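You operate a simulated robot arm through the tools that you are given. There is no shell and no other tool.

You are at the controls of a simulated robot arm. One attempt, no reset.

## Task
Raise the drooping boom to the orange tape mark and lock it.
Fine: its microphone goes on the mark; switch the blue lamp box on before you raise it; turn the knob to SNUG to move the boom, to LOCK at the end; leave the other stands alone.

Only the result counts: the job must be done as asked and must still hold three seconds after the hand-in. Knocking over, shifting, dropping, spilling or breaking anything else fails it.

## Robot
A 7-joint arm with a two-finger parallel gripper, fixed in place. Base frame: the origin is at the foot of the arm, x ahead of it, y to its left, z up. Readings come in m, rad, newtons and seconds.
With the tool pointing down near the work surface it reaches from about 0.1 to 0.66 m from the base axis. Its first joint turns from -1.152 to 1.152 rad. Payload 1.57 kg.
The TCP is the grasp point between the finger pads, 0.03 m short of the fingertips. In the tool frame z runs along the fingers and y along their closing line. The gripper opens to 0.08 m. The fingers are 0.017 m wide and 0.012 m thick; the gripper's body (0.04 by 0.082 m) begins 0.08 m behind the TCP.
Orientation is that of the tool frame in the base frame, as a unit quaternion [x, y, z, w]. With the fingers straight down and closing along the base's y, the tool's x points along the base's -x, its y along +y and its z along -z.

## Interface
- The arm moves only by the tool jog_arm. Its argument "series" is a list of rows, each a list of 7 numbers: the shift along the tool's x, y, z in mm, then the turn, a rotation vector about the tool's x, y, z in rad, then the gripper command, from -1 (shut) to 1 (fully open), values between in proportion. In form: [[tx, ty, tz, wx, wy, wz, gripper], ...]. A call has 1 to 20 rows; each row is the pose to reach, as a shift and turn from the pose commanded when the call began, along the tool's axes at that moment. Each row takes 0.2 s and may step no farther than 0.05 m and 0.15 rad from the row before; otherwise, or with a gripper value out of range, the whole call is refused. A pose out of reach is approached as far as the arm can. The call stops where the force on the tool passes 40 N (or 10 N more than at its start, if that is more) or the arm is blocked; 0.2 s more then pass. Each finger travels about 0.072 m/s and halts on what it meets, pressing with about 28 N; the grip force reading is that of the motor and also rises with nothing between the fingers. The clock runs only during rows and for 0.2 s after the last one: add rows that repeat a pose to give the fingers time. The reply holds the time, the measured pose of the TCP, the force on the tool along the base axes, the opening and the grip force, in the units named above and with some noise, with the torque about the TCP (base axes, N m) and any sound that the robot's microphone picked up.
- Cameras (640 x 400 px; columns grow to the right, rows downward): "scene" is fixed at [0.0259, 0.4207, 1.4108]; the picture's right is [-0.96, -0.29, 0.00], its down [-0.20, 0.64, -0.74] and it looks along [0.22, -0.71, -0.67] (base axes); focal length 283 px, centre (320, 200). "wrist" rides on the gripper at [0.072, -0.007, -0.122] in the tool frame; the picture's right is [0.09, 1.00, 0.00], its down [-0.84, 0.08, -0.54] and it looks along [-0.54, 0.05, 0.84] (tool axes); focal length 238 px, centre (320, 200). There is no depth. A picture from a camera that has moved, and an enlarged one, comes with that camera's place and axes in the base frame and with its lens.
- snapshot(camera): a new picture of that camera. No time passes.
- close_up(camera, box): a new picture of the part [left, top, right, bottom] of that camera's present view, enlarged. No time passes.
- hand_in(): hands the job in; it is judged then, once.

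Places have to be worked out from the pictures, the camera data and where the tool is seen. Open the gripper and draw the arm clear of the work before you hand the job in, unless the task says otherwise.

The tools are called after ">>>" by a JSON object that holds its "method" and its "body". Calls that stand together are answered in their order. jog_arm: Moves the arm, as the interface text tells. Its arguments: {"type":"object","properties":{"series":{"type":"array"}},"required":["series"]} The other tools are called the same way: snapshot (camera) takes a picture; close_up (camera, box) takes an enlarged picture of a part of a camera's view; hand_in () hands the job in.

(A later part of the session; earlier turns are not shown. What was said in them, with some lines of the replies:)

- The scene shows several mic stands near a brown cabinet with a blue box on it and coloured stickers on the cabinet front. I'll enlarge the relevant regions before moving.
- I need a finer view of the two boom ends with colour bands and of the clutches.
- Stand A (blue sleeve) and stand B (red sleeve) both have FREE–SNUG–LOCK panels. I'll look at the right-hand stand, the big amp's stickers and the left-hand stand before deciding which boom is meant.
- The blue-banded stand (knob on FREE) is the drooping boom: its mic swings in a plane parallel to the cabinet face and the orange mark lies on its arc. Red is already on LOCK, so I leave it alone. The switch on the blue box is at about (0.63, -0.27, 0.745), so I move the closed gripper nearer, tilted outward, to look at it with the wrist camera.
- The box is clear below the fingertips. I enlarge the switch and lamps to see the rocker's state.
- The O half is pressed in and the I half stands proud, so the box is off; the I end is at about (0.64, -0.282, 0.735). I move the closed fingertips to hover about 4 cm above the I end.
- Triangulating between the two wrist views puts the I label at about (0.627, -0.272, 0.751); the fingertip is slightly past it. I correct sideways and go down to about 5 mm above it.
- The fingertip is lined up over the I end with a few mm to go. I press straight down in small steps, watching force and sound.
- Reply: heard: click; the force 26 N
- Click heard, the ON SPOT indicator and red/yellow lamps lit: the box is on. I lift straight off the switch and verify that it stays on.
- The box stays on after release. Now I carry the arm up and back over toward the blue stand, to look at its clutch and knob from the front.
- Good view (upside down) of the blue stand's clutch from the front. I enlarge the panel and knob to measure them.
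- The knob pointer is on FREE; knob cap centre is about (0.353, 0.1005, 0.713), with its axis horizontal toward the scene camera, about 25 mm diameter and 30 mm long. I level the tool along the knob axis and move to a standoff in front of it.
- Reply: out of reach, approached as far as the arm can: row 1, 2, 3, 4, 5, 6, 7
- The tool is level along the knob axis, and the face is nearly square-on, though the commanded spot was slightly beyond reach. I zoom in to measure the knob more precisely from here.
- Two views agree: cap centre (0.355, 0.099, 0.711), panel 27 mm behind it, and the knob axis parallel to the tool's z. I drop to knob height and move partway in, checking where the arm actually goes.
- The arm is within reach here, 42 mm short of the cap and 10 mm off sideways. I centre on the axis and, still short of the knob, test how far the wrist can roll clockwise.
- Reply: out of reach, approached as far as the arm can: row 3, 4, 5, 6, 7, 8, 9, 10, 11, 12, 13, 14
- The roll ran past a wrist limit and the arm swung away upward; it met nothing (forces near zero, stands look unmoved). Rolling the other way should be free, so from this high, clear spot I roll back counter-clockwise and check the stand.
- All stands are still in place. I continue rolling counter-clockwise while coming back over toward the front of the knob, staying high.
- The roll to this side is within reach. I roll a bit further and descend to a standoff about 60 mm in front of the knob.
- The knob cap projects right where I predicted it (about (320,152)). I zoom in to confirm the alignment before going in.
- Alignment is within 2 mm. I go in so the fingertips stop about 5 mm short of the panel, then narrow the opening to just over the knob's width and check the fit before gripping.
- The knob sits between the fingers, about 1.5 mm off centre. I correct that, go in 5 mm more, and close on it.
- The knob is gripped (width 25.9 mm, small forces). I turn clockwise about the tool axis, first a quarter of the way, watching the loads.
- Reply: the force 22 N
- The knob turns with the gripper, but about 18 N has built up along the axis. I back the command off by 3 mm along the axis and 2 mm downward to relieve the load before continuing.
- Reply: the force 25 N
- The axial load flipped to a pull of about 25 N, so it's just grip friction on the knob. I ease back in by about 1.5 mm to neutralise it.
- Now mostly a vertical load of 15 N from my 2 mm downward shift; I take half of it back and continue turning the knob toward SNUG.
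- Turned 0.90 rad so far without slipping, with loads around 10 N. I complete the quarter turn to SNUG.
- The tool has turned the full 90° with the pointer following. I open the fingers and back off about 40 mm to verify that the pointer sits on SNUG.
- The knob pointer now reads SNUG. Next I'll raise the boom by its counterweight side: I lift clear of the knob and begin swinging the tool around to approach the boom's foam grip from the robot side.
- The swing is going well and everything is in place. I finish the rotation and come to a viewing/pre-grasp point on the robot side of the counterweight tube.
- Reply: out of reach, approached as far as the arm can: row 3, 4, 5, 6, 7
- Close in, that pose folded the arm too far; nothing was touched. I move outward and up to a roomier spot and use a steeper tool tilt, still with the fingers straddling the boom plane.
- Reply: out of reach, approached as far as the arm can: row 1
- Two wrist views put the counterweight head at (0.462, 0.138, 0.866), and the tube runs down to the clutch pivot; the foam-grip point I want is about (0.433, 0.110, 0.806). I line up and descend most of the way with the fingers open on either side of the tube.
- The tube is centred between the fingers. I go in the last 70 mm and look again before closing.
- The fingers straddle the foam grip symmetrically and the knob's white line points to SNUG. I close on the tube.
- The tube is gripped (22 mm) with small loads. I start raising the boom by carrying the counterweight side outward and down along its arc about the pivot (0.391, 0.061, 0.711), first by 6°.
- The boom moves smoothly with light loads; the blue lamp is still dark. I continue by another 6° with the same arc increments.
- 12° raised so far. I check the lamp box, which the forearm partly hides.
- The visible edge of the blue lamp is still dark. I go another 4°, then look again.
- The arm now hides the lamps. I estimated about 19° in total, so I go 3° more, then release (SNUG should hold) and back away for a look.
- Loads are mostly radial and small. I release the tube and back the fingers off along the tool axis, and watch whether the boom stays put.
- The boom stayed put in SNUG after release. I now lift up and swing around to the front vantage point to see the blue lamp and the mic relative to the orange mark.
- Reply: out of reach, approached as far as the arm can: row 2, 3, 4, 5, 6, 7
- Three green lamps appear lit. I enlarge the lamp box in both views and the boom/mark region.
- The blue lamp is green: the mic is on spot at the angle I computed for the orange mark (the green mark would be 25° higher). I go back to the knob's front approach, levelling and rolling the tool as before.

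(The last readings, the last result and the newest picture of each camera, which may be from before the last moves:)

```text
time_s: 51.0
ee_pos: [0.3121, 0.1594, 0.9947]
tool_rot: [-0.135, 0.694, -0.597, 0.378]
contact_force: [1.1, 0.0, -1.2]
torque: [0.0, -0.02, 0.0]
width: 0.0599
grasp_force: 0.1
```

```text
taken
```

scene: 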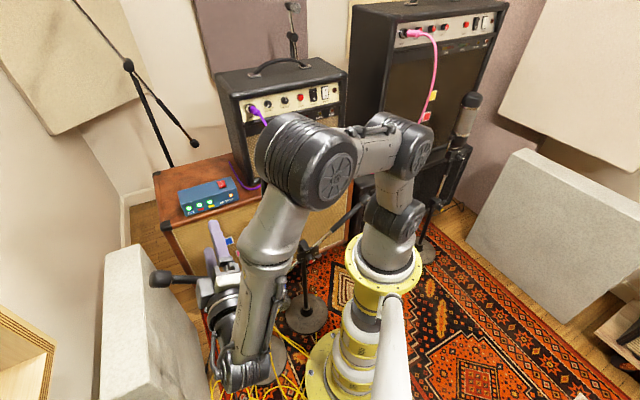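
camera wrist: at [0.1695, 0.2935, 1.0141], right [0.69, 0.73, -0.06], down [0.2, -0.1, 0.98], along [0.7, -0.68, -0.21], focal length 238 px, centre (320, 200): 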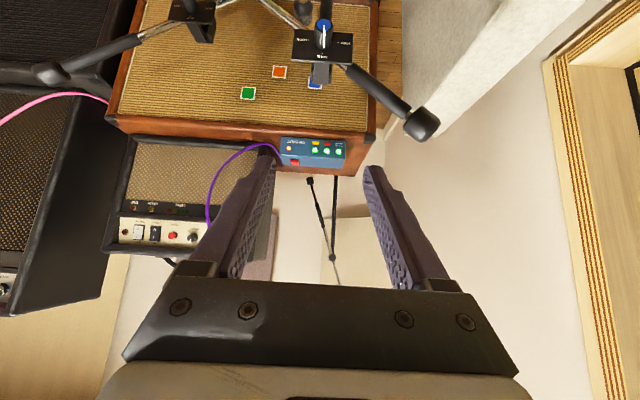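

Same pose as before is reached, and all three lamps are still lit. I descend to the standoff in front of the knob with the roll at the start-of-turn angle.

>>> {"method": "jog_arm", "body": {"series": [[14, 32.5, 1.4, 0, 0, -0.1, 0.5], [28, 65, 2.8, 0, 0, -0.2, 0.5], [41.9, 97.6, 4.2, 0, 0, -0.3, 0.5], [55.9, 130.1, 5.7, 0, 0, -0.4, 0.5], [69.9, 162.6, 7.1, 0, 0, -0.5, 0.5], [83.9, 195.2, 8.5, 0, 0, -0.6, 0.5], [97.8, 227.7, 9.9, 0, 0, -0.7, 0.5], [111.8, 260.2, 11.3, 0, 0, -0.8, 0.5], [111.8, 260.2, 11.3, 0, 0, -0.8, 0.5]]}}

>>> {"method": "snapshot", "body": {"camera": "wrist"}}

>>> {"method": "close_up", "body": {"camera": "wrist", "box": [340, 0, 640, 260]}}

>>> {"method": "close_up", "body": {"camera": "wrist", "box": [240, 60, 400, 200]}}

```text
time_s: 53.0
ee_pos: [0.3135, 0.1457, 0.7114]
tool_rot: [0.395, -0.588, 0.697, -0.115]
contact_force: [-0.3, -0.6, -0.1]
torque: [0.01, 0.01, 0.02]
width: 0.0599
grasp_force: 0.0
```

```text
taken
camera wrist: at [0.1862, 0.1908, 0.7468], right [-0.36, -0.34, -0.87], down [0.16, 0.89, -0.42], along [0.92, -0.29, -0.27], focal length 238 px, centre (320, 200)
```

wrist: 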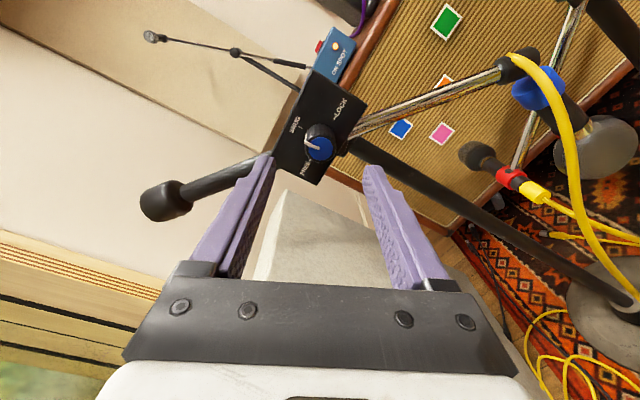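

```text
1.54 times, centred on (490, 130) of wrist
camera zoom: at [0.1862, 0.1908, 0.7468], right [-0.36, -0.34, -0.87], down [0.16, 0.89, -0.42], along [0.92, -0.29, -0.27], focal length 367 px, centre (58, 308)
```

zoom: 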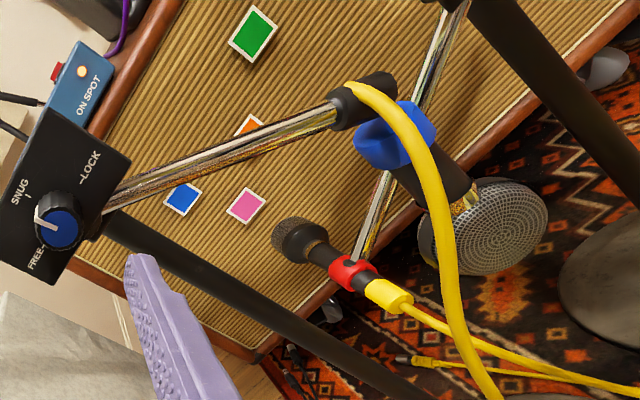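

```text
2.86 times, centred on (320, 130) of wrist
camera zoom: at [0.1862, 0.1908, 0.7468], right [-0.36, -0.34, -0.87], down [0.16, 0.89, -0.42], along [0.92, -0.29, -0.27], focal length 681 px, centre (320, 400)
```

zoom: 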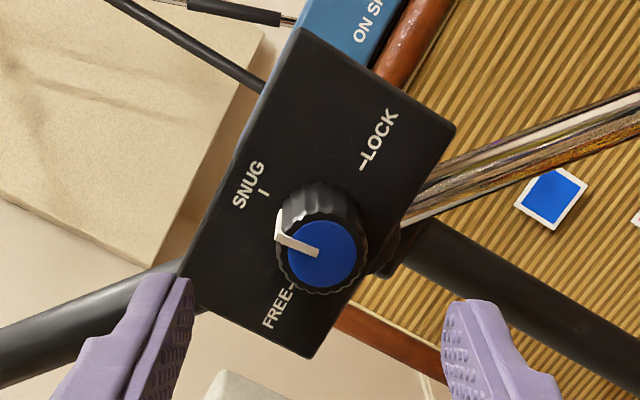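

The mic head and the orange mark coincide within about 1° when projected along the hinge axis, and the pointer is on SNUG. I move in on the knob as before and narrow the fingers to check centring.

>>> {"method": "jog_arm", "body": {"series": [[1.7, -1, 14, 0, 0, 0, 0.5], [1.7, -1, 28, 0, 0, 0, 0.5], [1.7, -1, 42, 0, 0, 0, 0.5], [1.7, -1, 53, 0, 0, 0, 0.5], [1.7, -1, 53, 0, 0, 0, -0.1], [1.7, -1, 53, 0, 0, 0, -0.1]]}}

>>> {"method": "close_up", "body": {"camera": "wrist", "box": [240, 60, 400, 200]}}

```text
time_s: 54.4
ee_pos: [0.3482, 0.1059, 0.7177]
tool_rot: [0.395, -0.586, 0.697, -0.116]
contact_force: [0.7, -0.3, -0.4]
torque: [-0.01, -0.01, -0.01]
width: 0.0361
grasp_force: 0.1
```

```text
2.86 times, centred on (320, 130) of wrist
camera zoom: at [0.221, 0.1523, 0.7523], right [-0.36, -0.34, -0.87], down [0.16, 0.9, -0.42], along [0.92, -0.29, -0.27], focal length 681 px, centre (320, 400)
```

zoom: 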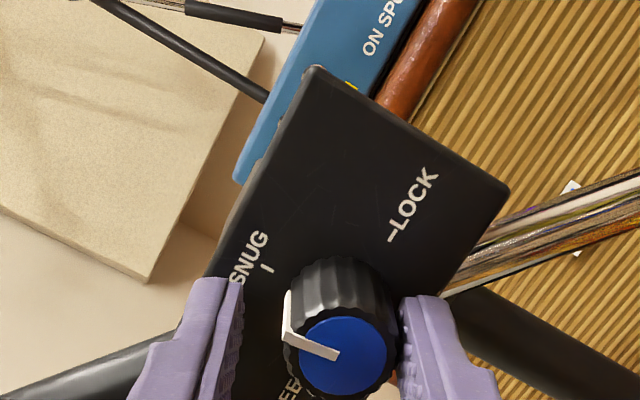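

The tool has ended up about 4.5 mm too high relative to the knob (the knob sits toward the lower finger). I shift down along the closing line and recheck.

>>> {"method": "jog_arm", "body": {"series": [[0, 2.2, 0, 0, 0, 0, -0.1], [0, 4.4, 0, 0, 0, 0, -0.1], [0, 4.4, 0, 0, 0, 0, -0.1]]}}

>>> {"method": "close_up", "body": {"camera": "wrist", "box": [240, 60, 400, 200]}}

```text
time_s: 55.2
ee_pos: [0.3482, 0.1046, 0.7112]
tool_rot: [0.394, -0.588, 0.697, -0.116]
contact_force: [0.9, 0.8, -0.7]
torque: [-0.02, -0.01, -0.01]
width: 0.0362
grasp_force: 0.0
```

```text
2.86 times, centred on (320, 130) of wrist
camera zoom: at [0.2196, 0.1508, 0.7466], right [-0.36, -0.34, -0.87], down [0.16, 0.9, -0.42], along [0.92, -0.29, -0.27], focal length 681 px, centre (320, 400)
```

zoom: 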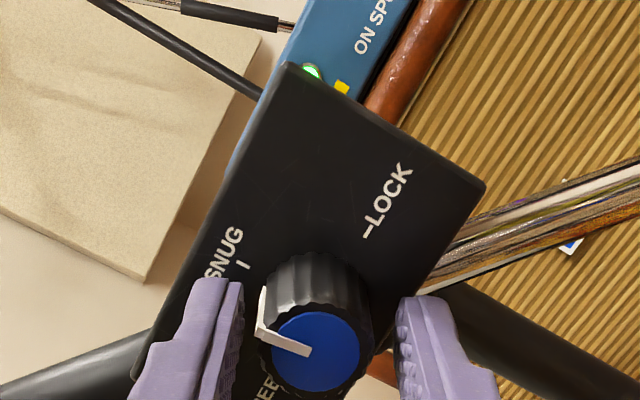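

Now it's about 1 mm past centre; I make a small correction and close on the knob.

>>> {"method": "jog_arm", "body": {"series": [[0, -1, 1, 0, 0, 0, -0.1], [0, -1, 1, 0, 0, 0, -0.1], [0, -1, 1, 0, 0, 0, -0.3], [0, -1, 1, 0, 0, 0, -0.6], [0, -1, 1, 0, 0, 0, -1], [0, -1, 1, 0, 0, 0, -1]]}}

>>> {"method": "close_up", "body": {"camera": "wrist", "box": [240, 60, 400, 200]}}

```text
time_s: 56.6
ee_pos: [0.3494, 0.1045, 0.7137]
tool_rot: [0.395, -0.587, 0.697, -0.115]
contact_force: [0.7, -0.6, 0.3]
torque: [0.04, 0.04, 0.07]
width: 0.0263
grasp_force: 37.0
```

```text
2.86 times, centred on (320, 130) of wrist
camera zoom: at [0.2205, 0.1497, 0.7481], right [-0.36, -0.34, -0.87], down [0.16, 0.9, -0.42], along [0.92, -0.29, -0.27], focal length 681 px, centre (320, 400)
```

zoom: 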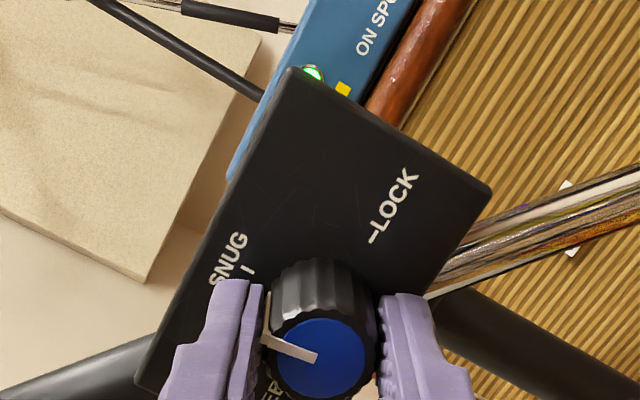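

Gripped cleanly with almost no side load. I turn clockwise toward LOCK in stages.

>>> {"method": "jog_arm", "body": {"series": [[0, 0, 0, 0, 0, 0.1, -1], [0, 0, 0, 0, 0, 0.2, -1], [0, 0, 0, 0, 0, 0.3, -1], [0, 0, 0, 0, 0, 0.4, -1], [0, 0, 0, 0, 0, 0.5, -1]]}}

>>> {"method": "close_up", "body": {"camera": "wrist", "box": [240, 60, 400, 200]}}

>>> {"method": "close_up", "body": {"camera": "scene", "box": [170, 165, 250, 220]}}

```text
time_s: 57.8
ee_pos: [0.3477, 0.1049, 0.7111]
tool_rot: [-0.237, 0.666, -0.647, 0.285]
contact_force: [22.0, -16.3, 8.5]
torque: [-0.16, -0.18, 0.13]
width: 0.0265
grasp_force: 37.5
```

```text
2.86 times, centred on (320, 130) of wrist
camera zoom: at [0.2125, 0.1439, 0.7127], right [-0.01, -0.01, -1.0], down [0.24, 0.97, -0.01], along [0.97, -0.24, -0.01], focal length 681 px, centre (320, 400)
```

zoom: 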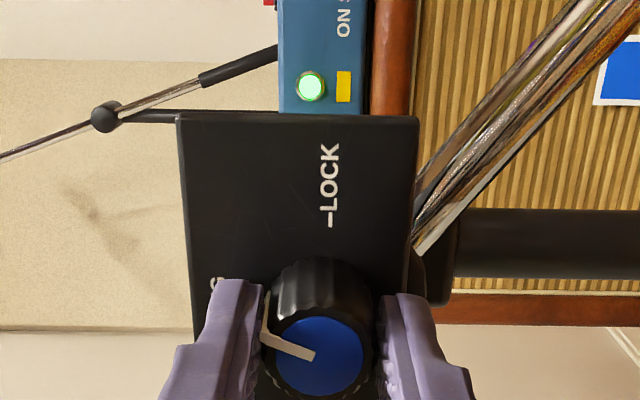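

```text
7.27 times, centred on (210, 192) of scene
camera zoom: at [0.0262, 0.4203, 1.4109], right [-0.96, -0.29, 0.0], down [-0.2, 0.64, -0.74], along [0.22, -0.71, -0.67], focal length 2057 px, centre (1120, 254)
```

zoom: 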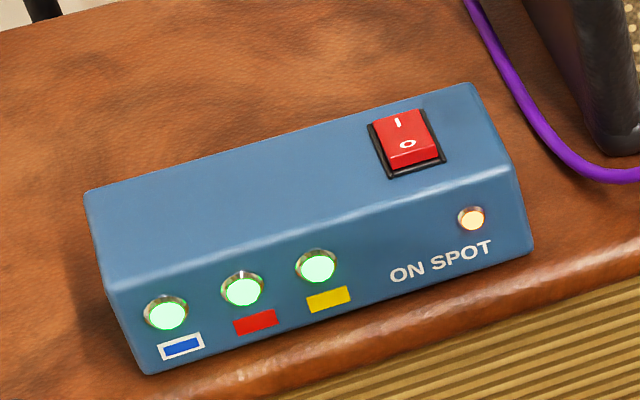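

Lamp still lit; turned 0.5 rad. About 27 N of axial pull has built up, so I ease in 1.5 mm while continuing the turn.

>>> {"method": "jog_arm", "body": {"series": [[0, -0.4, 1.5, 0, 0, 0, -1], [0, -0.4, 1.5, 0, 0, 0.1, -1], [0, -0.4, 1.5, 0, 0, 0.2, -1], [0, -0.4, 1.5, 0, 0, 0.3, -1], [0, -0.4, 1.5, 0, 0, 0.4, -1]]}}

>>> {"method": "close_up", "body": {"camera": "wrist", "box": [240, 60, 400, 200]}}

```text
time_s: 59.0
ee_pos: [0.3484, 0.1047, 0.7112]
tool_rot: [-0.1, 0.701, -0.576, 0.409]
contact_force: [-22.8, 22.0, -4.8]
torque: [0.12, 0.04, 0.03]
width: 0.0263
grasp_force: 36.9
```

```text
2.86 times, centred on (320, 130) of wrist
camera zoom: at [0.2164, 0.1469, 0.6847], right [0.27, 0.26, -0.93], down [0.19, 0.93, 0.32], along [0.94, -0.26, 0.2], focal length 681 px, centre (320, 400)
```

zoom: 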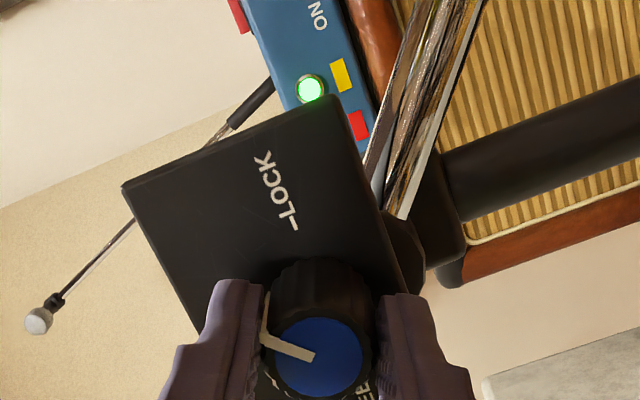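

Turned 0.9 rad; now a 30 N push along the axis, so I back off 1 mm and continue.

>>> {"method": "jog_arm", "body": {"series": [[0, 0, -1.2, 0, 0, 0, -1], [0, 0, -1.2, 0, 0, 0.1, -1], [0, 0, -1.2, 0, 0, 0.2, -1], [0, 0, -1.2, 0, 0, 0.3, -1], [0, 0, -1.2, 0, 0, 0.4, -1]]}}

>>> {"method": "close_up", "body": {"camera": "wrist", "box": [240, 60, 400, 200]}}

```text
time_s: 60.2
ee_pos: [0.3485, 0.1044, 0.7108]
tool_rot: [0.042, 0.706, -0.486, 0.513]
contact_force: [-17.2, 17.4, -7.7]
torque: [0.55, 0.56, -0.47]
width: 0.0263
grasp_force: 37.8
```

```text
2.86 times, centred on (320, 130) of wrist
camera zoom: at [0.2286, 0.1581, 0.6602], right [0.51, 0.48, -0.71], down [0.06, 0.8, 0.59], along [0.86, -0.35, 0.38], focal length 681 px, centre (320, 400)
```

zoom: 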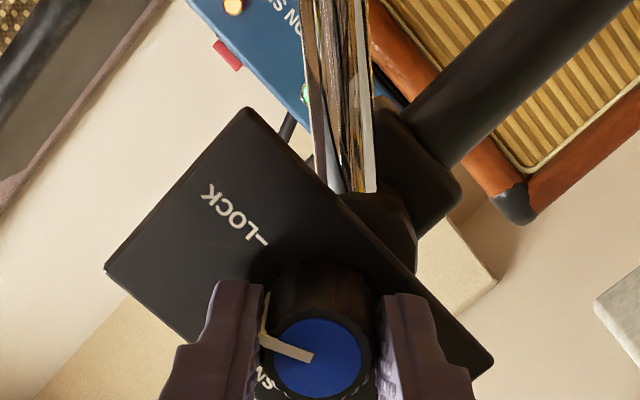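

1.3 rad turned, about 0.27 rad to go. I relieve another 1 mm of axial push and finish the turn to LOCK.

>>> {"method": "jog_arm", "body": {"series": [[0, 0.3, -1.0, 0, 0, 0.05, -1], [0, 0.3, -1.0, 0, 0, 0.12, -1], [0, 0.3, -1.0, 0, 0, 0.2, -1], [0, 0.3, -1.0, 0, 0, 0.28, -1], [0, 0.3, -1.0, 0, 0, 0.28, -1]]}}

>>> {"method": "close_up", "body": {"camera": "wrist", "box": [240, 60, 400, 200]}}

>>> {"method": "close_up", "body": {"camera": "scene", "box": [170, 165, 250, 220]}}

```text
time_s: 61.4
ee_pos: [0.3478, 0.1053, 0.7118]
tool_rot: [0.14, 0.695, -0.407, 0.576]
contact_force: [21.8, -3.2, -16.7]
torque: [0.36, 0.34, 0.44]
width: 0.0263
grasp_force: 37.6
```

```text
2.86 times, centred on (320, 130) of wrist
camera zoom: at [0.2401, 0.1693, 0.6486], right [0.63, 0.6, -0.49], down [-0.07, 0.67, 0.74], along [0.77, -0.43, 0.47], focal length 681 px, centre (320, 400)
```

zoom: 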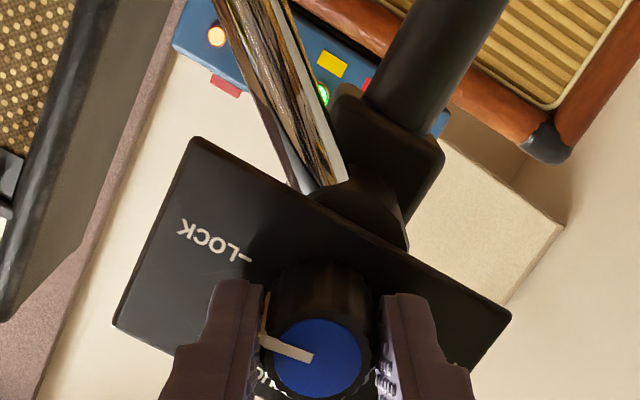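

```text
7.27 times, centred on (210, 192) of scene
camera zoom: at [0.0266, 0.4206, 1.4108], right [-0.96, -0.29, 0.0], down [-0.2, 0.64, -0.74], along [0.22, -0.71, -0.67], focal length 2057 px, centre (1120, 254)
```

zoom: 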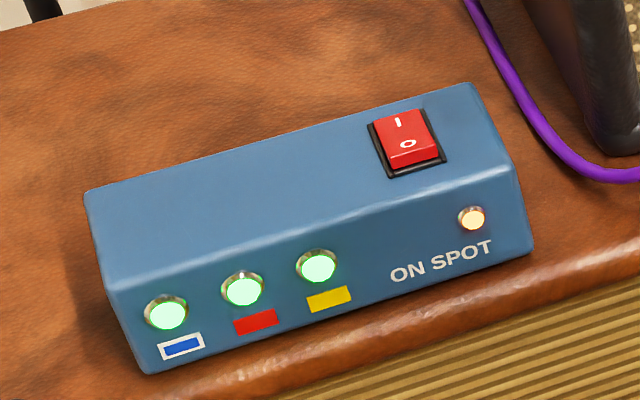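

Turned 90.7° in all and the blue lamp is still green. I relieve the residual side load, open the fingers, and back off to check the pointer.

>>> {"method": "jog_arm", "body": {"series": [[0.5, 1, 0.8, 0, 0, 0, -1], [0.5, 1, 0.8, 0, 0, 0, -0.5], [0.5, 1, 0.8, 0, 0, 0, 0], [0.5, 1, 0.8, 0, 0, 0, 0.5], [0.5, 1, 0.8, 0, 0, 0, 0.5], [0.5, 1, -12, 0, 0, 0, 0.5], [0.5, 1, -26, 0, 0, 0, 0.5], [0.5, 1, -38, 0, 0, 0, 0.5], [0.5, 1, -38, 0, 0, 0, 0.5]]}}

>>> {"method": "close_up", "body": {"camera": "wrist", "box": [240, 60, 400, 200]}}

>>> {"method": "snapshot", "body": {"camera": "scene"}}

>>> {"method": "close_up", "body": {"camera": "scene", "box": [170, 165, 250, 220]}}

```text
time_s: 63.4
ee_pos: [0.3228, 0.1331, 0.7115]
tool_rot: [0.139, 0.694, -0.409, 0.576]
contact_force: [0.8, -0.2, -0.2]
torque: [-0.01, -0.02, 0.02]
width: 0.06
grasp_force: 0.0
```

```text
2.86 times, centred on (320, 130) of wrist
camera zoom: at [0.2139, 0.1979, 0.6483], right [0.63, 0.6, -0.49], down [-0.07, 0.68, 0.73], along [0.77, -0.43, 0.47], focal length 681 px, centre (320, 400)
```

zoom: 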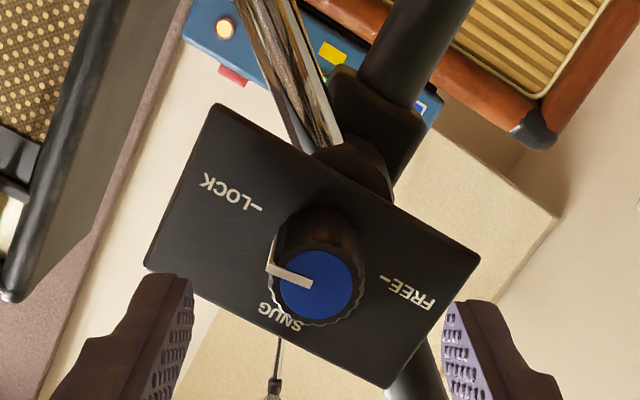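

```text
taken
```

scene: 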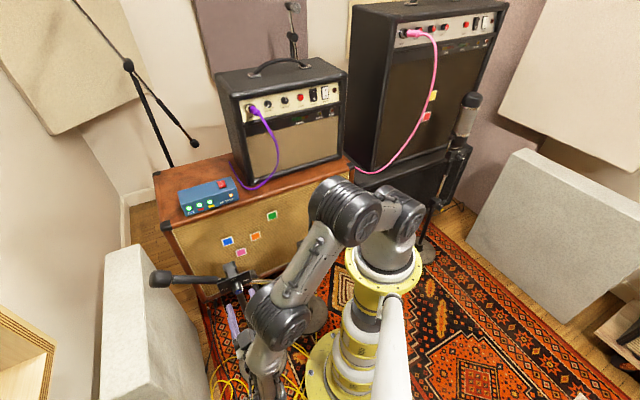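

```text
7.27 times, centred on (210, 192) of scene
camera zoom: at [0.0259, 0.4207, 1.4108], right [-0.96, -0.29, 0.0], down [-0.2, 0.64, -0.74], along [0.22, -0.71, -0.67], focal length 2057 px, centre (1120, 254)
```

zoom: 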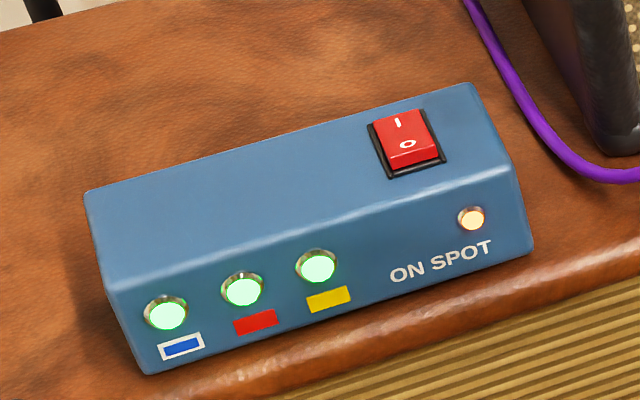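

The pointer is at or just short of LOCK. I enlarge to measure it precisely.

>>> {"method": "close_up", "body": {"camera": "wrist", "box": [280, 100, 350, 160]}}

>>> {"method": "close_up", "body": {"camera": "scene", "box": [210, 260, 270, 310]}}

```text
6.67 times, centred on (315, 130) of wrist
camera zoom: at [0.2139, 0.1979, 0.6483], right [0.63, 0.6, -0.49], down [-0.07, 0.68, 0.73], along [0.77, -0.43, 0.47], focal length 1589 px, centre (353, 667)
```

zoom: 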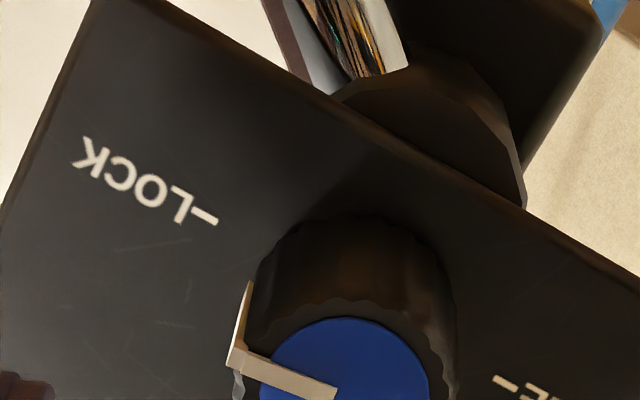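

```text
8.00 times, centred on (240, 285) of scene
camera zoom: at [0.0259, 0.4207, 1.4108], right [-0.96, -0.29, 0.0], down [-0.2, 0.64, -0.74], along [0.22, -0.71, -0.67], focal length 2263 px, centre (960, -480)
```

zoom: 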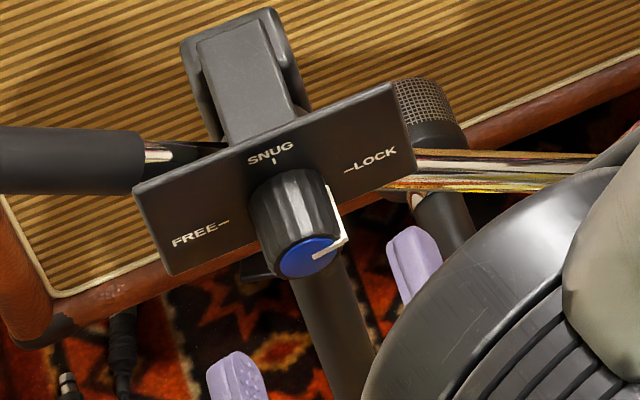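

By my projection, the pointer is still about 8–10° short of the LOCK tick. I'll go back in, regrip, and turn it a little further so it's fully on LOCK.

>>> {"method": "jog_arm", "body": {"series": [[-0.5, -1, 13, 0, 0, 0, 0.5], [-0.5, -1, 26, 0, 0, 0, 0.5], [-0.5, -1, 39, 0, 0, 0, 0.5], [-0.5, -1, 39, 0, 0, 0, -0.1], [-0.5, -1, 39, 0, 0, 0, -0.1]]}}

>>> {"method": "close_up", "body": {"camera": "wrist", "box": [240, 60, 400, 200]}}

```text
time_s: 64.6
ee_pos: [0.3478, 0.1047, 0.7122]
tool_rot: [0.14, 0.694, -0.409, 0.576]
contact_force: [-0.6, 0.3, -0.1]
torque: [0.01, -0.03, 0.02]
width: 0.0358
grasp_force: 0.1
```

```text
2.86 times, centred on (320, 130) of wrist
camera zoom: at [0.2399, 0.1686, 0.6498], right [0.63, 0.6, -0.49], down [-0.07, 0.68, 0.73], along [0.77, -0.43, 0.47], focal length 681 px, centre (320, 400)
```

zoom: 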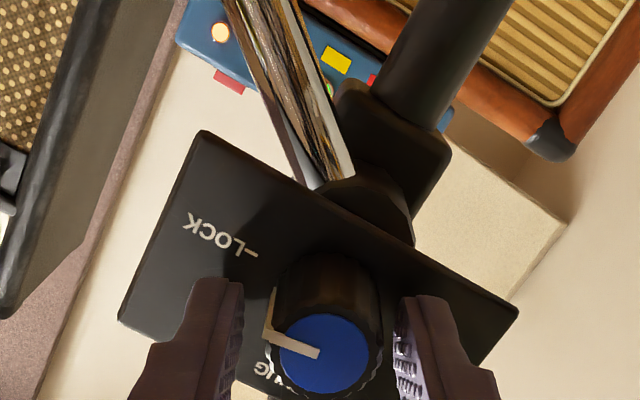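

Centred within 1 mm. I close and turn a further 0.19 rad clockwise.

>>> {"method": "jog_arm", "body": {"series": [[0, 0.8, 0, 0, 0, 0, -0.3], [0, 0.8, 0, 0, 0, 0, -0.6], [0, 0.8, 0, 0, 0, 0, -1], [0, 0.8, 0, 0, 0, 0, -1], [0, 0.8, 0, 0, 0, 0.06, -1], [0, 0.8, 0, 0, 0, 0.12, -1], [0, 0.8, 0, 0, 0, 0.17, -1], [0, 0.8, 0, 0, 0, 0.17, -1]]}}

>>> {"method": "close_up", "body": {"camera": "wrist", "box": [240, 60, 400, 200]}}

>>> {"method": "close_up", "body": {"camera": "scene", "box": [210, 260, 270, 310]}}

```text
time_s: 66.4
ee_pos: [0.3481, 0.1042, 0.7101]
tool_rot: [0.198, 0.679, -0.36, 0.609]
contact_force: [-17.2, 3.6, 1.9]
torque: [-0.39, -0.09, 0.42]
width: 0.0264
grasp_force: 37.1
```

```text
2.86 times, centred on (320, 130) of wrist
camera zoom: at [0.2484, 0.1772, 0.643], right [0.69, 0.65, -0.34], down [-0.17, 0.59, 0.79], along [0.71, -0.49, 0.51], focal length 681 px, centre (320, 400)
```

zoom: 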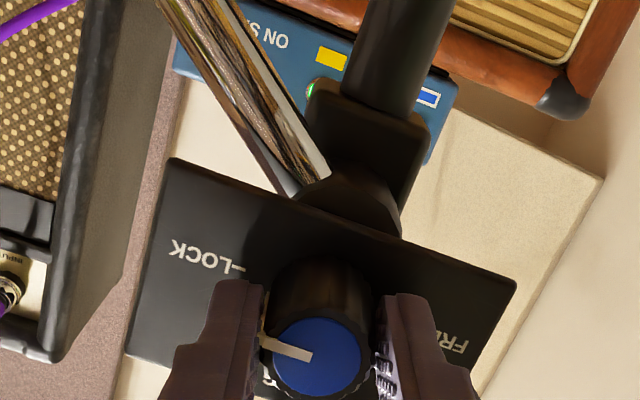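

```text
8.00 times, centred on (240, 285) of scene
camera zoom: at [0.0256, 0.4207, 1.4108], right [-0.96, -0.29, 0.0], down [-0.19, 0.64, -0.74], along [0.22, -0.71, -0.67], focal length 2263 px, centre (960, -480)
```

zoom: 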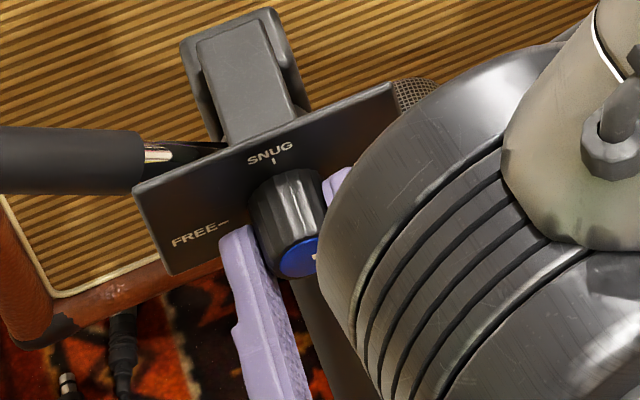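

The pointer moved along with the fingers. I release and back off to verify it against the LOCK tick.

>>> {"method": "jog_arm", "body": {"series": [[0, -0.5, 0, 0, 0, 0, -0.5], [0, -0.5, 0, 0, 0, 0, 0], [0, -0.5, 0, 0, 0, 0, 0.5], [0, -0.5, 0, 0, 0, 0, 0.5], [0, -0.5, -13, 0, 0, 0, 0.5], [0, -0.5, -26, 0, 0, 0, 0.5], [0, -0.5, -37, 0, 0, 0, 0.5], [0, -0.5, -37, 0, 0, 0, 0.5]]}}

>>> {"method": "close_up", "body": {"camera": "wrist", "box": [240, 60, 400, 200]}}

>>> {"method": "close_up", "body": {"camera": "scene", "box": [210, 260, 270, 310]}}

>>> {"method": "close_up", "body": {"camera": "scene", "box": [170, 165, 250, 220]}}

```text
time_s: 68.2
ee_pos: [0.3233, 0.1303, 0.7104]
tool_rot: [0.198, 0.679, -0.358, 0.609]
contact_force: [0.0, 0.5, 0.1]
torque: [0.02, -0.04, -0.04]
width: 0.0601
grasp_force: 0.0
```

```text
2.86 times, centred on (320, 130) of wrist
camera zoom: at [0.2235, 0.2028, 0.6426], right [0.69, 0.65, -0.33], down [-0.17, 0.59, 0.79], along [0.71, -0.49, 0.51], focal length 681 px, centre (320, 400)
```

zoom: 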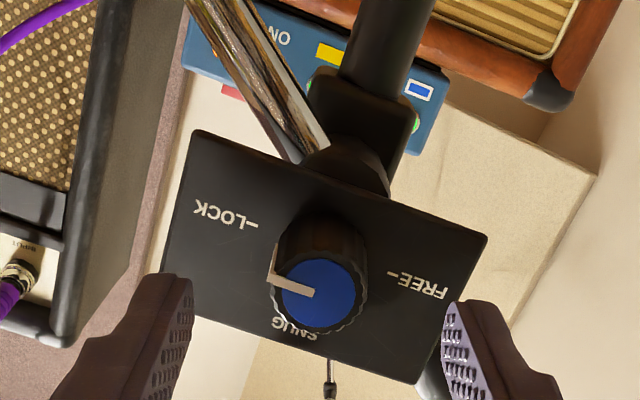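

```text
8.00 times, centred on (240, 285) of scene
camera zoom: at [0.0259, 0.4207, 1.4108], right [-0.96, -0.29, 0.0], down [-0.2, 0.64, -0.74], along [0.22, -0.71, -0.67], focal length 2263 px, centre (960, -480)
```

zoom: 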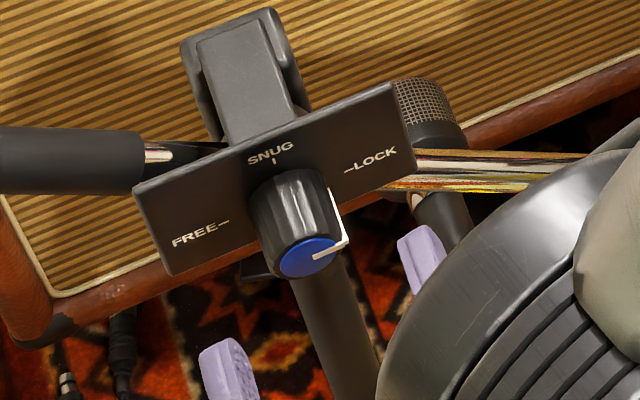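

```text
7.27 times, centred on (210, 192) of scene
camera zoom: at [0.0259, 0.4207, 1.4108], right [-0.96, -0.29, 0.0], down [-0.2, 0.64, -0.74], along [0.22, -0.71, -0.67], focal length 2057 px, centre (1120, 254)
```

zoom: 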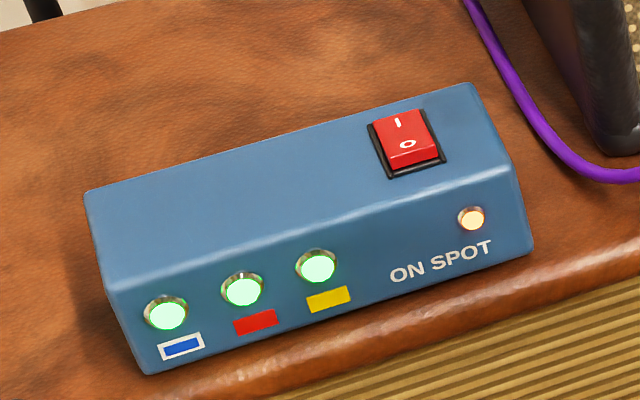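

The pointer now lines up with the LOCK tick within 2–3° in both views, and all three lamps are green. I back the arm straight up and away from the stand.

>>> {"method": "jog_arm", "body": {"series": [[0, 0, -6, 0, 0, -0.03, 0.5], [-40, -10, -6, 0, 0, -0.06, 0.5], [-85, -22, -6, 0, 0, -0.09, 0.5], [-130, -33, -6, 0, 0, -0.12, 0.5], [-175, -45, -6, 0, 0, -0.15, 0.5], [-220, -56, -6, 0, 0, -0.18, 0.5], [-265, -68, -6, 0, 0, -0.18, 0.5], [-291, -74, -6, 0, 0, -0.18, 0.5]]}}

>>> {"method": "snapshot", "body": {"camera": "scene"}}

>>> {"method": "snapshot", "body": {"camera": "wrist"}}

```text
time_s: 70.0
ee_pos: [0.319, 0.1307, 1.0127]
tool_rot: [0.135, 0.695, -0.412, 0.574]
contact_force: [-0.2, 0.6, -0.1]
torque: [-0.01, 0.02, 0.03]
width: 0.06
grasp_force: 0.0
```

```text
taken
```

scene: 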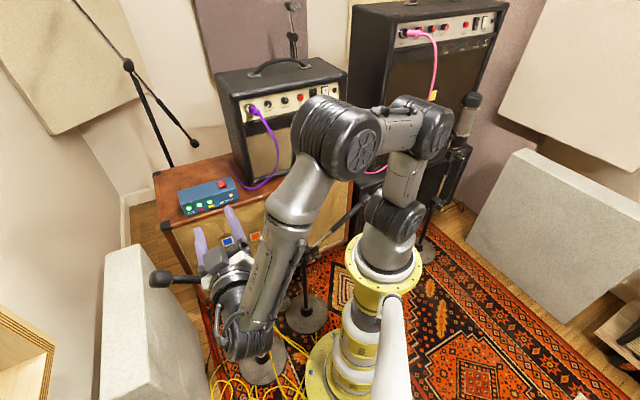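

```text
taken
camera wrist: at [0.2104, 0.1948, 0.9494], right [0.63, 0.59, -0.5], down [-0.07, 0.68, 0.73], along [0.77, -0.43, 0.47], focal length 238 px, centre (320, 200)
```

wrist: 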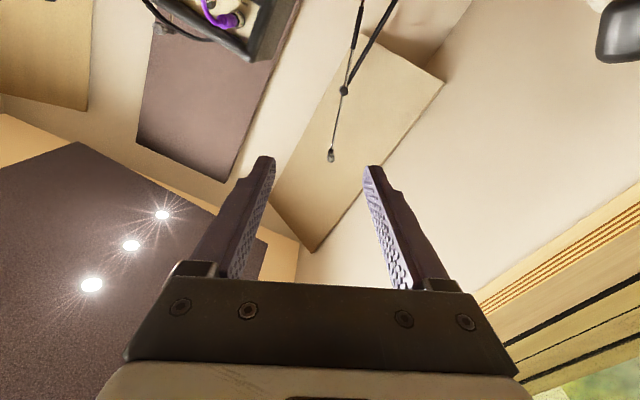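

Everything is clear. I now return toward the starting pose with the tool pointing down, which gives an overhead view of the mic, the mark and the lamps.

>>> {"method": "jog_arm", "body": {"series": [[4, -10.3, 21.7, -0.0767, 0.107, -0.0258, 0.5], [8, -20.6, 43.4, -0.1535, 0.214, -0.0515, 0.5], [12, -30.9, 65.2, -0.2302, 0.321, -0.0773, 0.5], [16, -41.2, 86.9, -0.307, 0.428, -0.103, 0.5], [20, -51.5, 108.6, -0.3837, 0.535, -0.1288, 0.5], [24, -61.8, 130.3, -0.4605, 0.642, -0.1546, 0.5], [28, -72.2, 152, -0.5372, 0.7489, -0.1803, 0.5], [32, -82.5, 173.7, -0.6139, 0.8559, -0.2061, 0.5], [36, -92.8, 195.5, -0.6907, 0.9629, -0.2318, 0.5], [40, -103.1, 217.2, -0.7674, 1.0699, -0.2576, 0.5], [44, -113.4, 238.9, -0.8442, 1.1769, -0.2833, 0.5], [48, -123.7, 260.6, -0.9209, 1.2839, -0.3091, 0.5], [48, -123.7, 260.6, -0.9209, 1.2839, -0.3091, 0.5]]}}

>>> {"method": "snapshot", "body": {"camera": "scene"}}

>>> {"method": "snapshot", "body": {"camera": "wrist"}}

```text
time_s: 72.8
ee_pos: [0.4028, -0.1431, 1.0224]
tool_rot: [-0.003, 1.0, -0.001, -0.002]
contact_force: [0.3, -0.4, 0.4]
torque: [0.02, -0.01, 0.0]
width: 0.0598
grasp_force: 0.0
```

```text
taken
```

scene: 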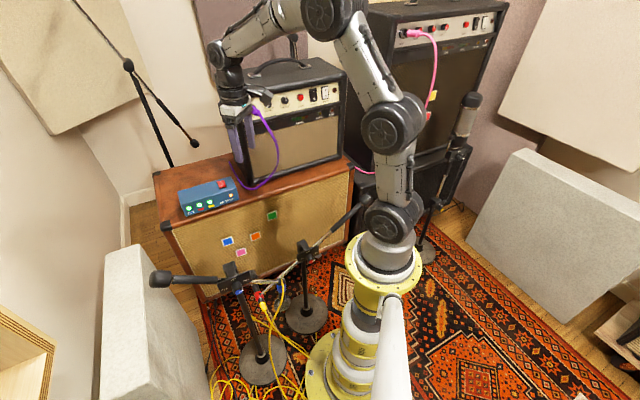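

```text
taken
camera wrist: at [0.3325, -0.15, 1.1441], right [-0.1, 1.0, 0.0], down [0.84, 0.08, 0.54], along [0.54, 0.05, -0.84], focal length 238 px, centre (320, 200)
```

wrist: 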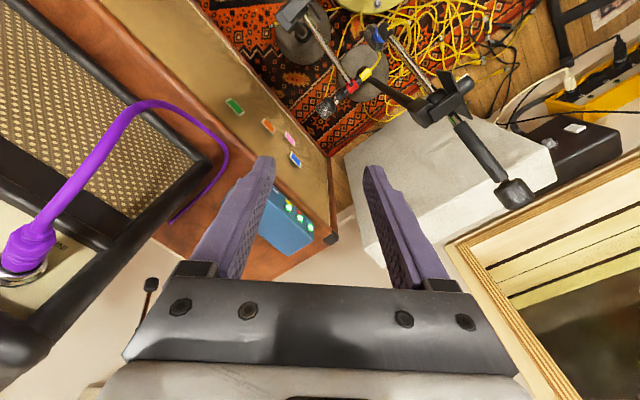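

The arm is back near its start pose. I enlarge the mic, the lamps and the clutch for a final check.

>>> {"method": "close_up", "body": {"camera": "scene", "box": [140, 200, 310, 320]}}

>>> {"method": "close_up", "body": {"camera": "scene", "box": [170, 165, 250, 220]}}

>>> {"method": "close_up", "body": {"camera": "wrist", "box": [220, 0, 480, 180]}}

>>> {"method": "close_up", "body": {"camera": "scene", "box": [220, 255, 310, 320]}}

```text
3.33 times, centred on (225, 260) of scene
camera zoom: at [0.026, 0.4206, 1.4108], right [-0.96, -0.29, 0.0], down [-0.2, 0.64, -0.74], along [0.22, -0.71, -0.67], focal length 943 px, centre (637, 0)
```

zoom: 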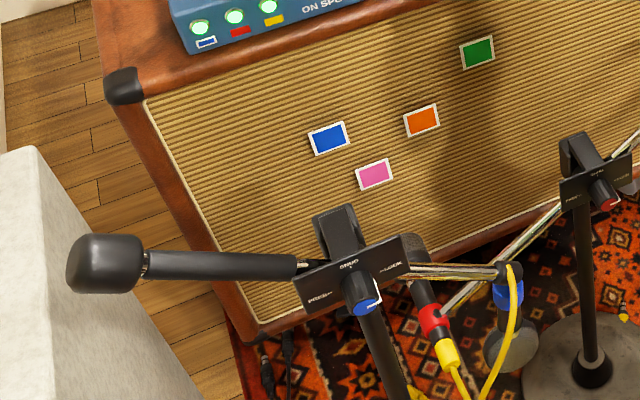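

```text
7.27 times, centred on (210, 192) of scene
camera zoom: at [0.026, 0.4206, 1.4108], right [-0.96, -0.29, 0.0], down [-0.2, 0.64, -0.74], along [0.22, -0.71, -0.67], focal length 2057 px, centre (1120, 254)
```

zoom: 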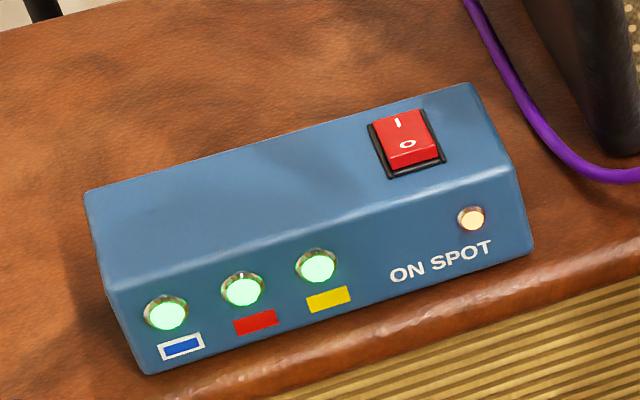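

```text
2.22 times, centred on (350, 90) of wrist
camera zoom: at [0.3325, -0.15, 1.1441], right [-0.1, 1.0, 0.0], down [0.84, 0.08, 0.54], along [0.54, 0.05, -0.84], focal length 530 px, centre (253, 444)
```

zoom: 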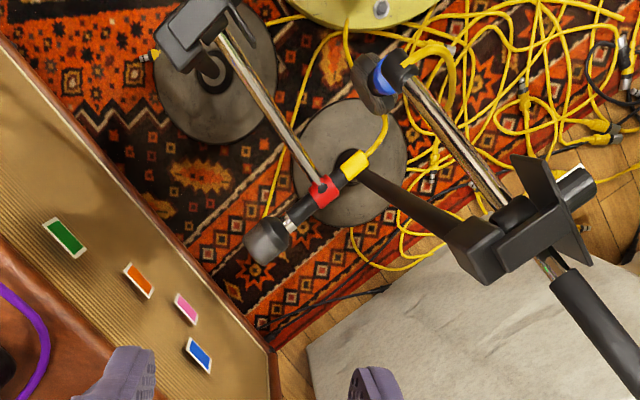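

```text
6.15 times, centred on (265, 288) of scene
camera zoom: at [0.026, 0.4206, 1.4108], right [-0.96, -0.29, 0.0], down [-0.2, 0.64, -0.74], along [0.22, -0.71, -0.67], focal length 1741 px, centre (658, -338)
```

zoom: 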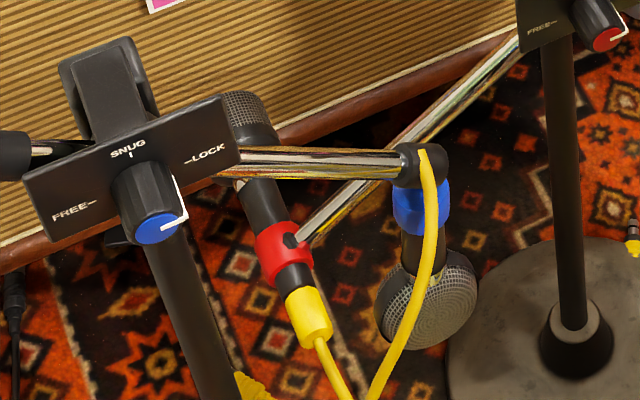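

The knob reads LOCK, all three lamps are green, the other stands are where they were, and the arm is clear. I open the gripper fully and let a moment pass to be sure everything holds.

>>> {"method": "jog_arm", "body": {"series": [[0, 0, 0, 0, 0, 0, 1], [0, 0, 0, 0, 0, 0, 1], [0, 0, 0, 0, 0, 0, 1], [0, 0, 0, 0, 0, 0, 1], [0, 0, 0, 0, 0, 0, 1], [0, 0, 0, 0, 0, 0, 1], [0, 0, 0, 0, 0, 0, 1], [0, 0, 0, 0, 0, 0, 1], [0, 0, 0, 0, 0, 0, 1], [0, 0, 0, 0, 0, 0, 1]]}}

>>> {"method": "close_up", "body": {"camera": "scene", "box": [140, 160, 320, 330]}}

```text
time_s: 75.0
ee_pos: [0.4033, -0.1424, 1.0215]
tool_rot: [-0.003, 1.0, 0.0, -0.003]
contact_force: [0.7, -0.5, 0.4]
torque: [-0.01, 0.03, 0.0]
width: 0.0802
grasp_force: 0.0
```

```text
2.35 times, centred on (230, 245) of scene
camera zoom: at [0.0259, 0.4207, 1.4108], right [-0.96, -0.29, 0.0], down [-0.2, 0.64, -0.74], along [0.22, -0.71, -0.67], focal length 666 px, centre (532, 94)
```

zoom: 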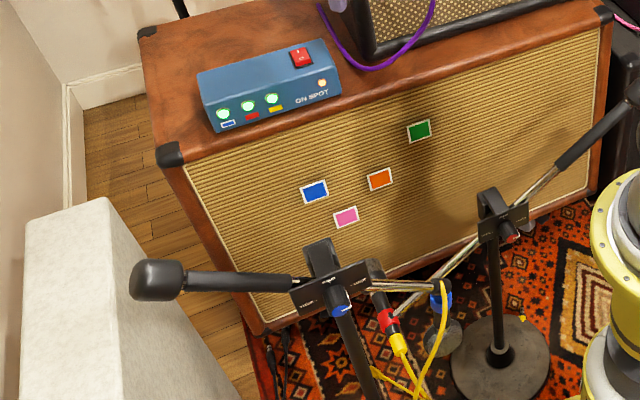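

The boom has held steady, the knob is on LOCK, the blue lamp is green, the gripper is open and the arm is clear. I hand the job in.

>>> {"method": "hand_in", "body": {}}

```text
The job is handed in.
```

I raised the drooping boom (the blue-banded stand) to the orange mark and locked it, and the job is handed in. No verdict came back with the hand-in.

- **Lamp box:** I switched it on before touching the boom. The rocker clicked, and its lamps were still lit just before the hand-in.
- **Boom:** I turned the knob from FREE to SNUG and raised the boom about 19° by its counterweight side. It stayed put when I let go. Seen along the boom's hinge, the microphone lines up with the orange mark to within about 1°, by my estimate from the pictures. The blue "ON SPOT" lamp turned green.
- **Lock:** After the first turn the knob was 8–10° short of LOCK, so I gripped it again and finished. It now points within 2–3° of the LOCK tick, and the blue lamp stayed green.
- **Everything else:** The other stands and the lamp box look unmoved, and I felt no unexpected contact. During one wrist-roll test the arm swung away further than I commanded, but it hit nothing.

The gripper is open and the arm is back near its starting pose, clear of the stands.
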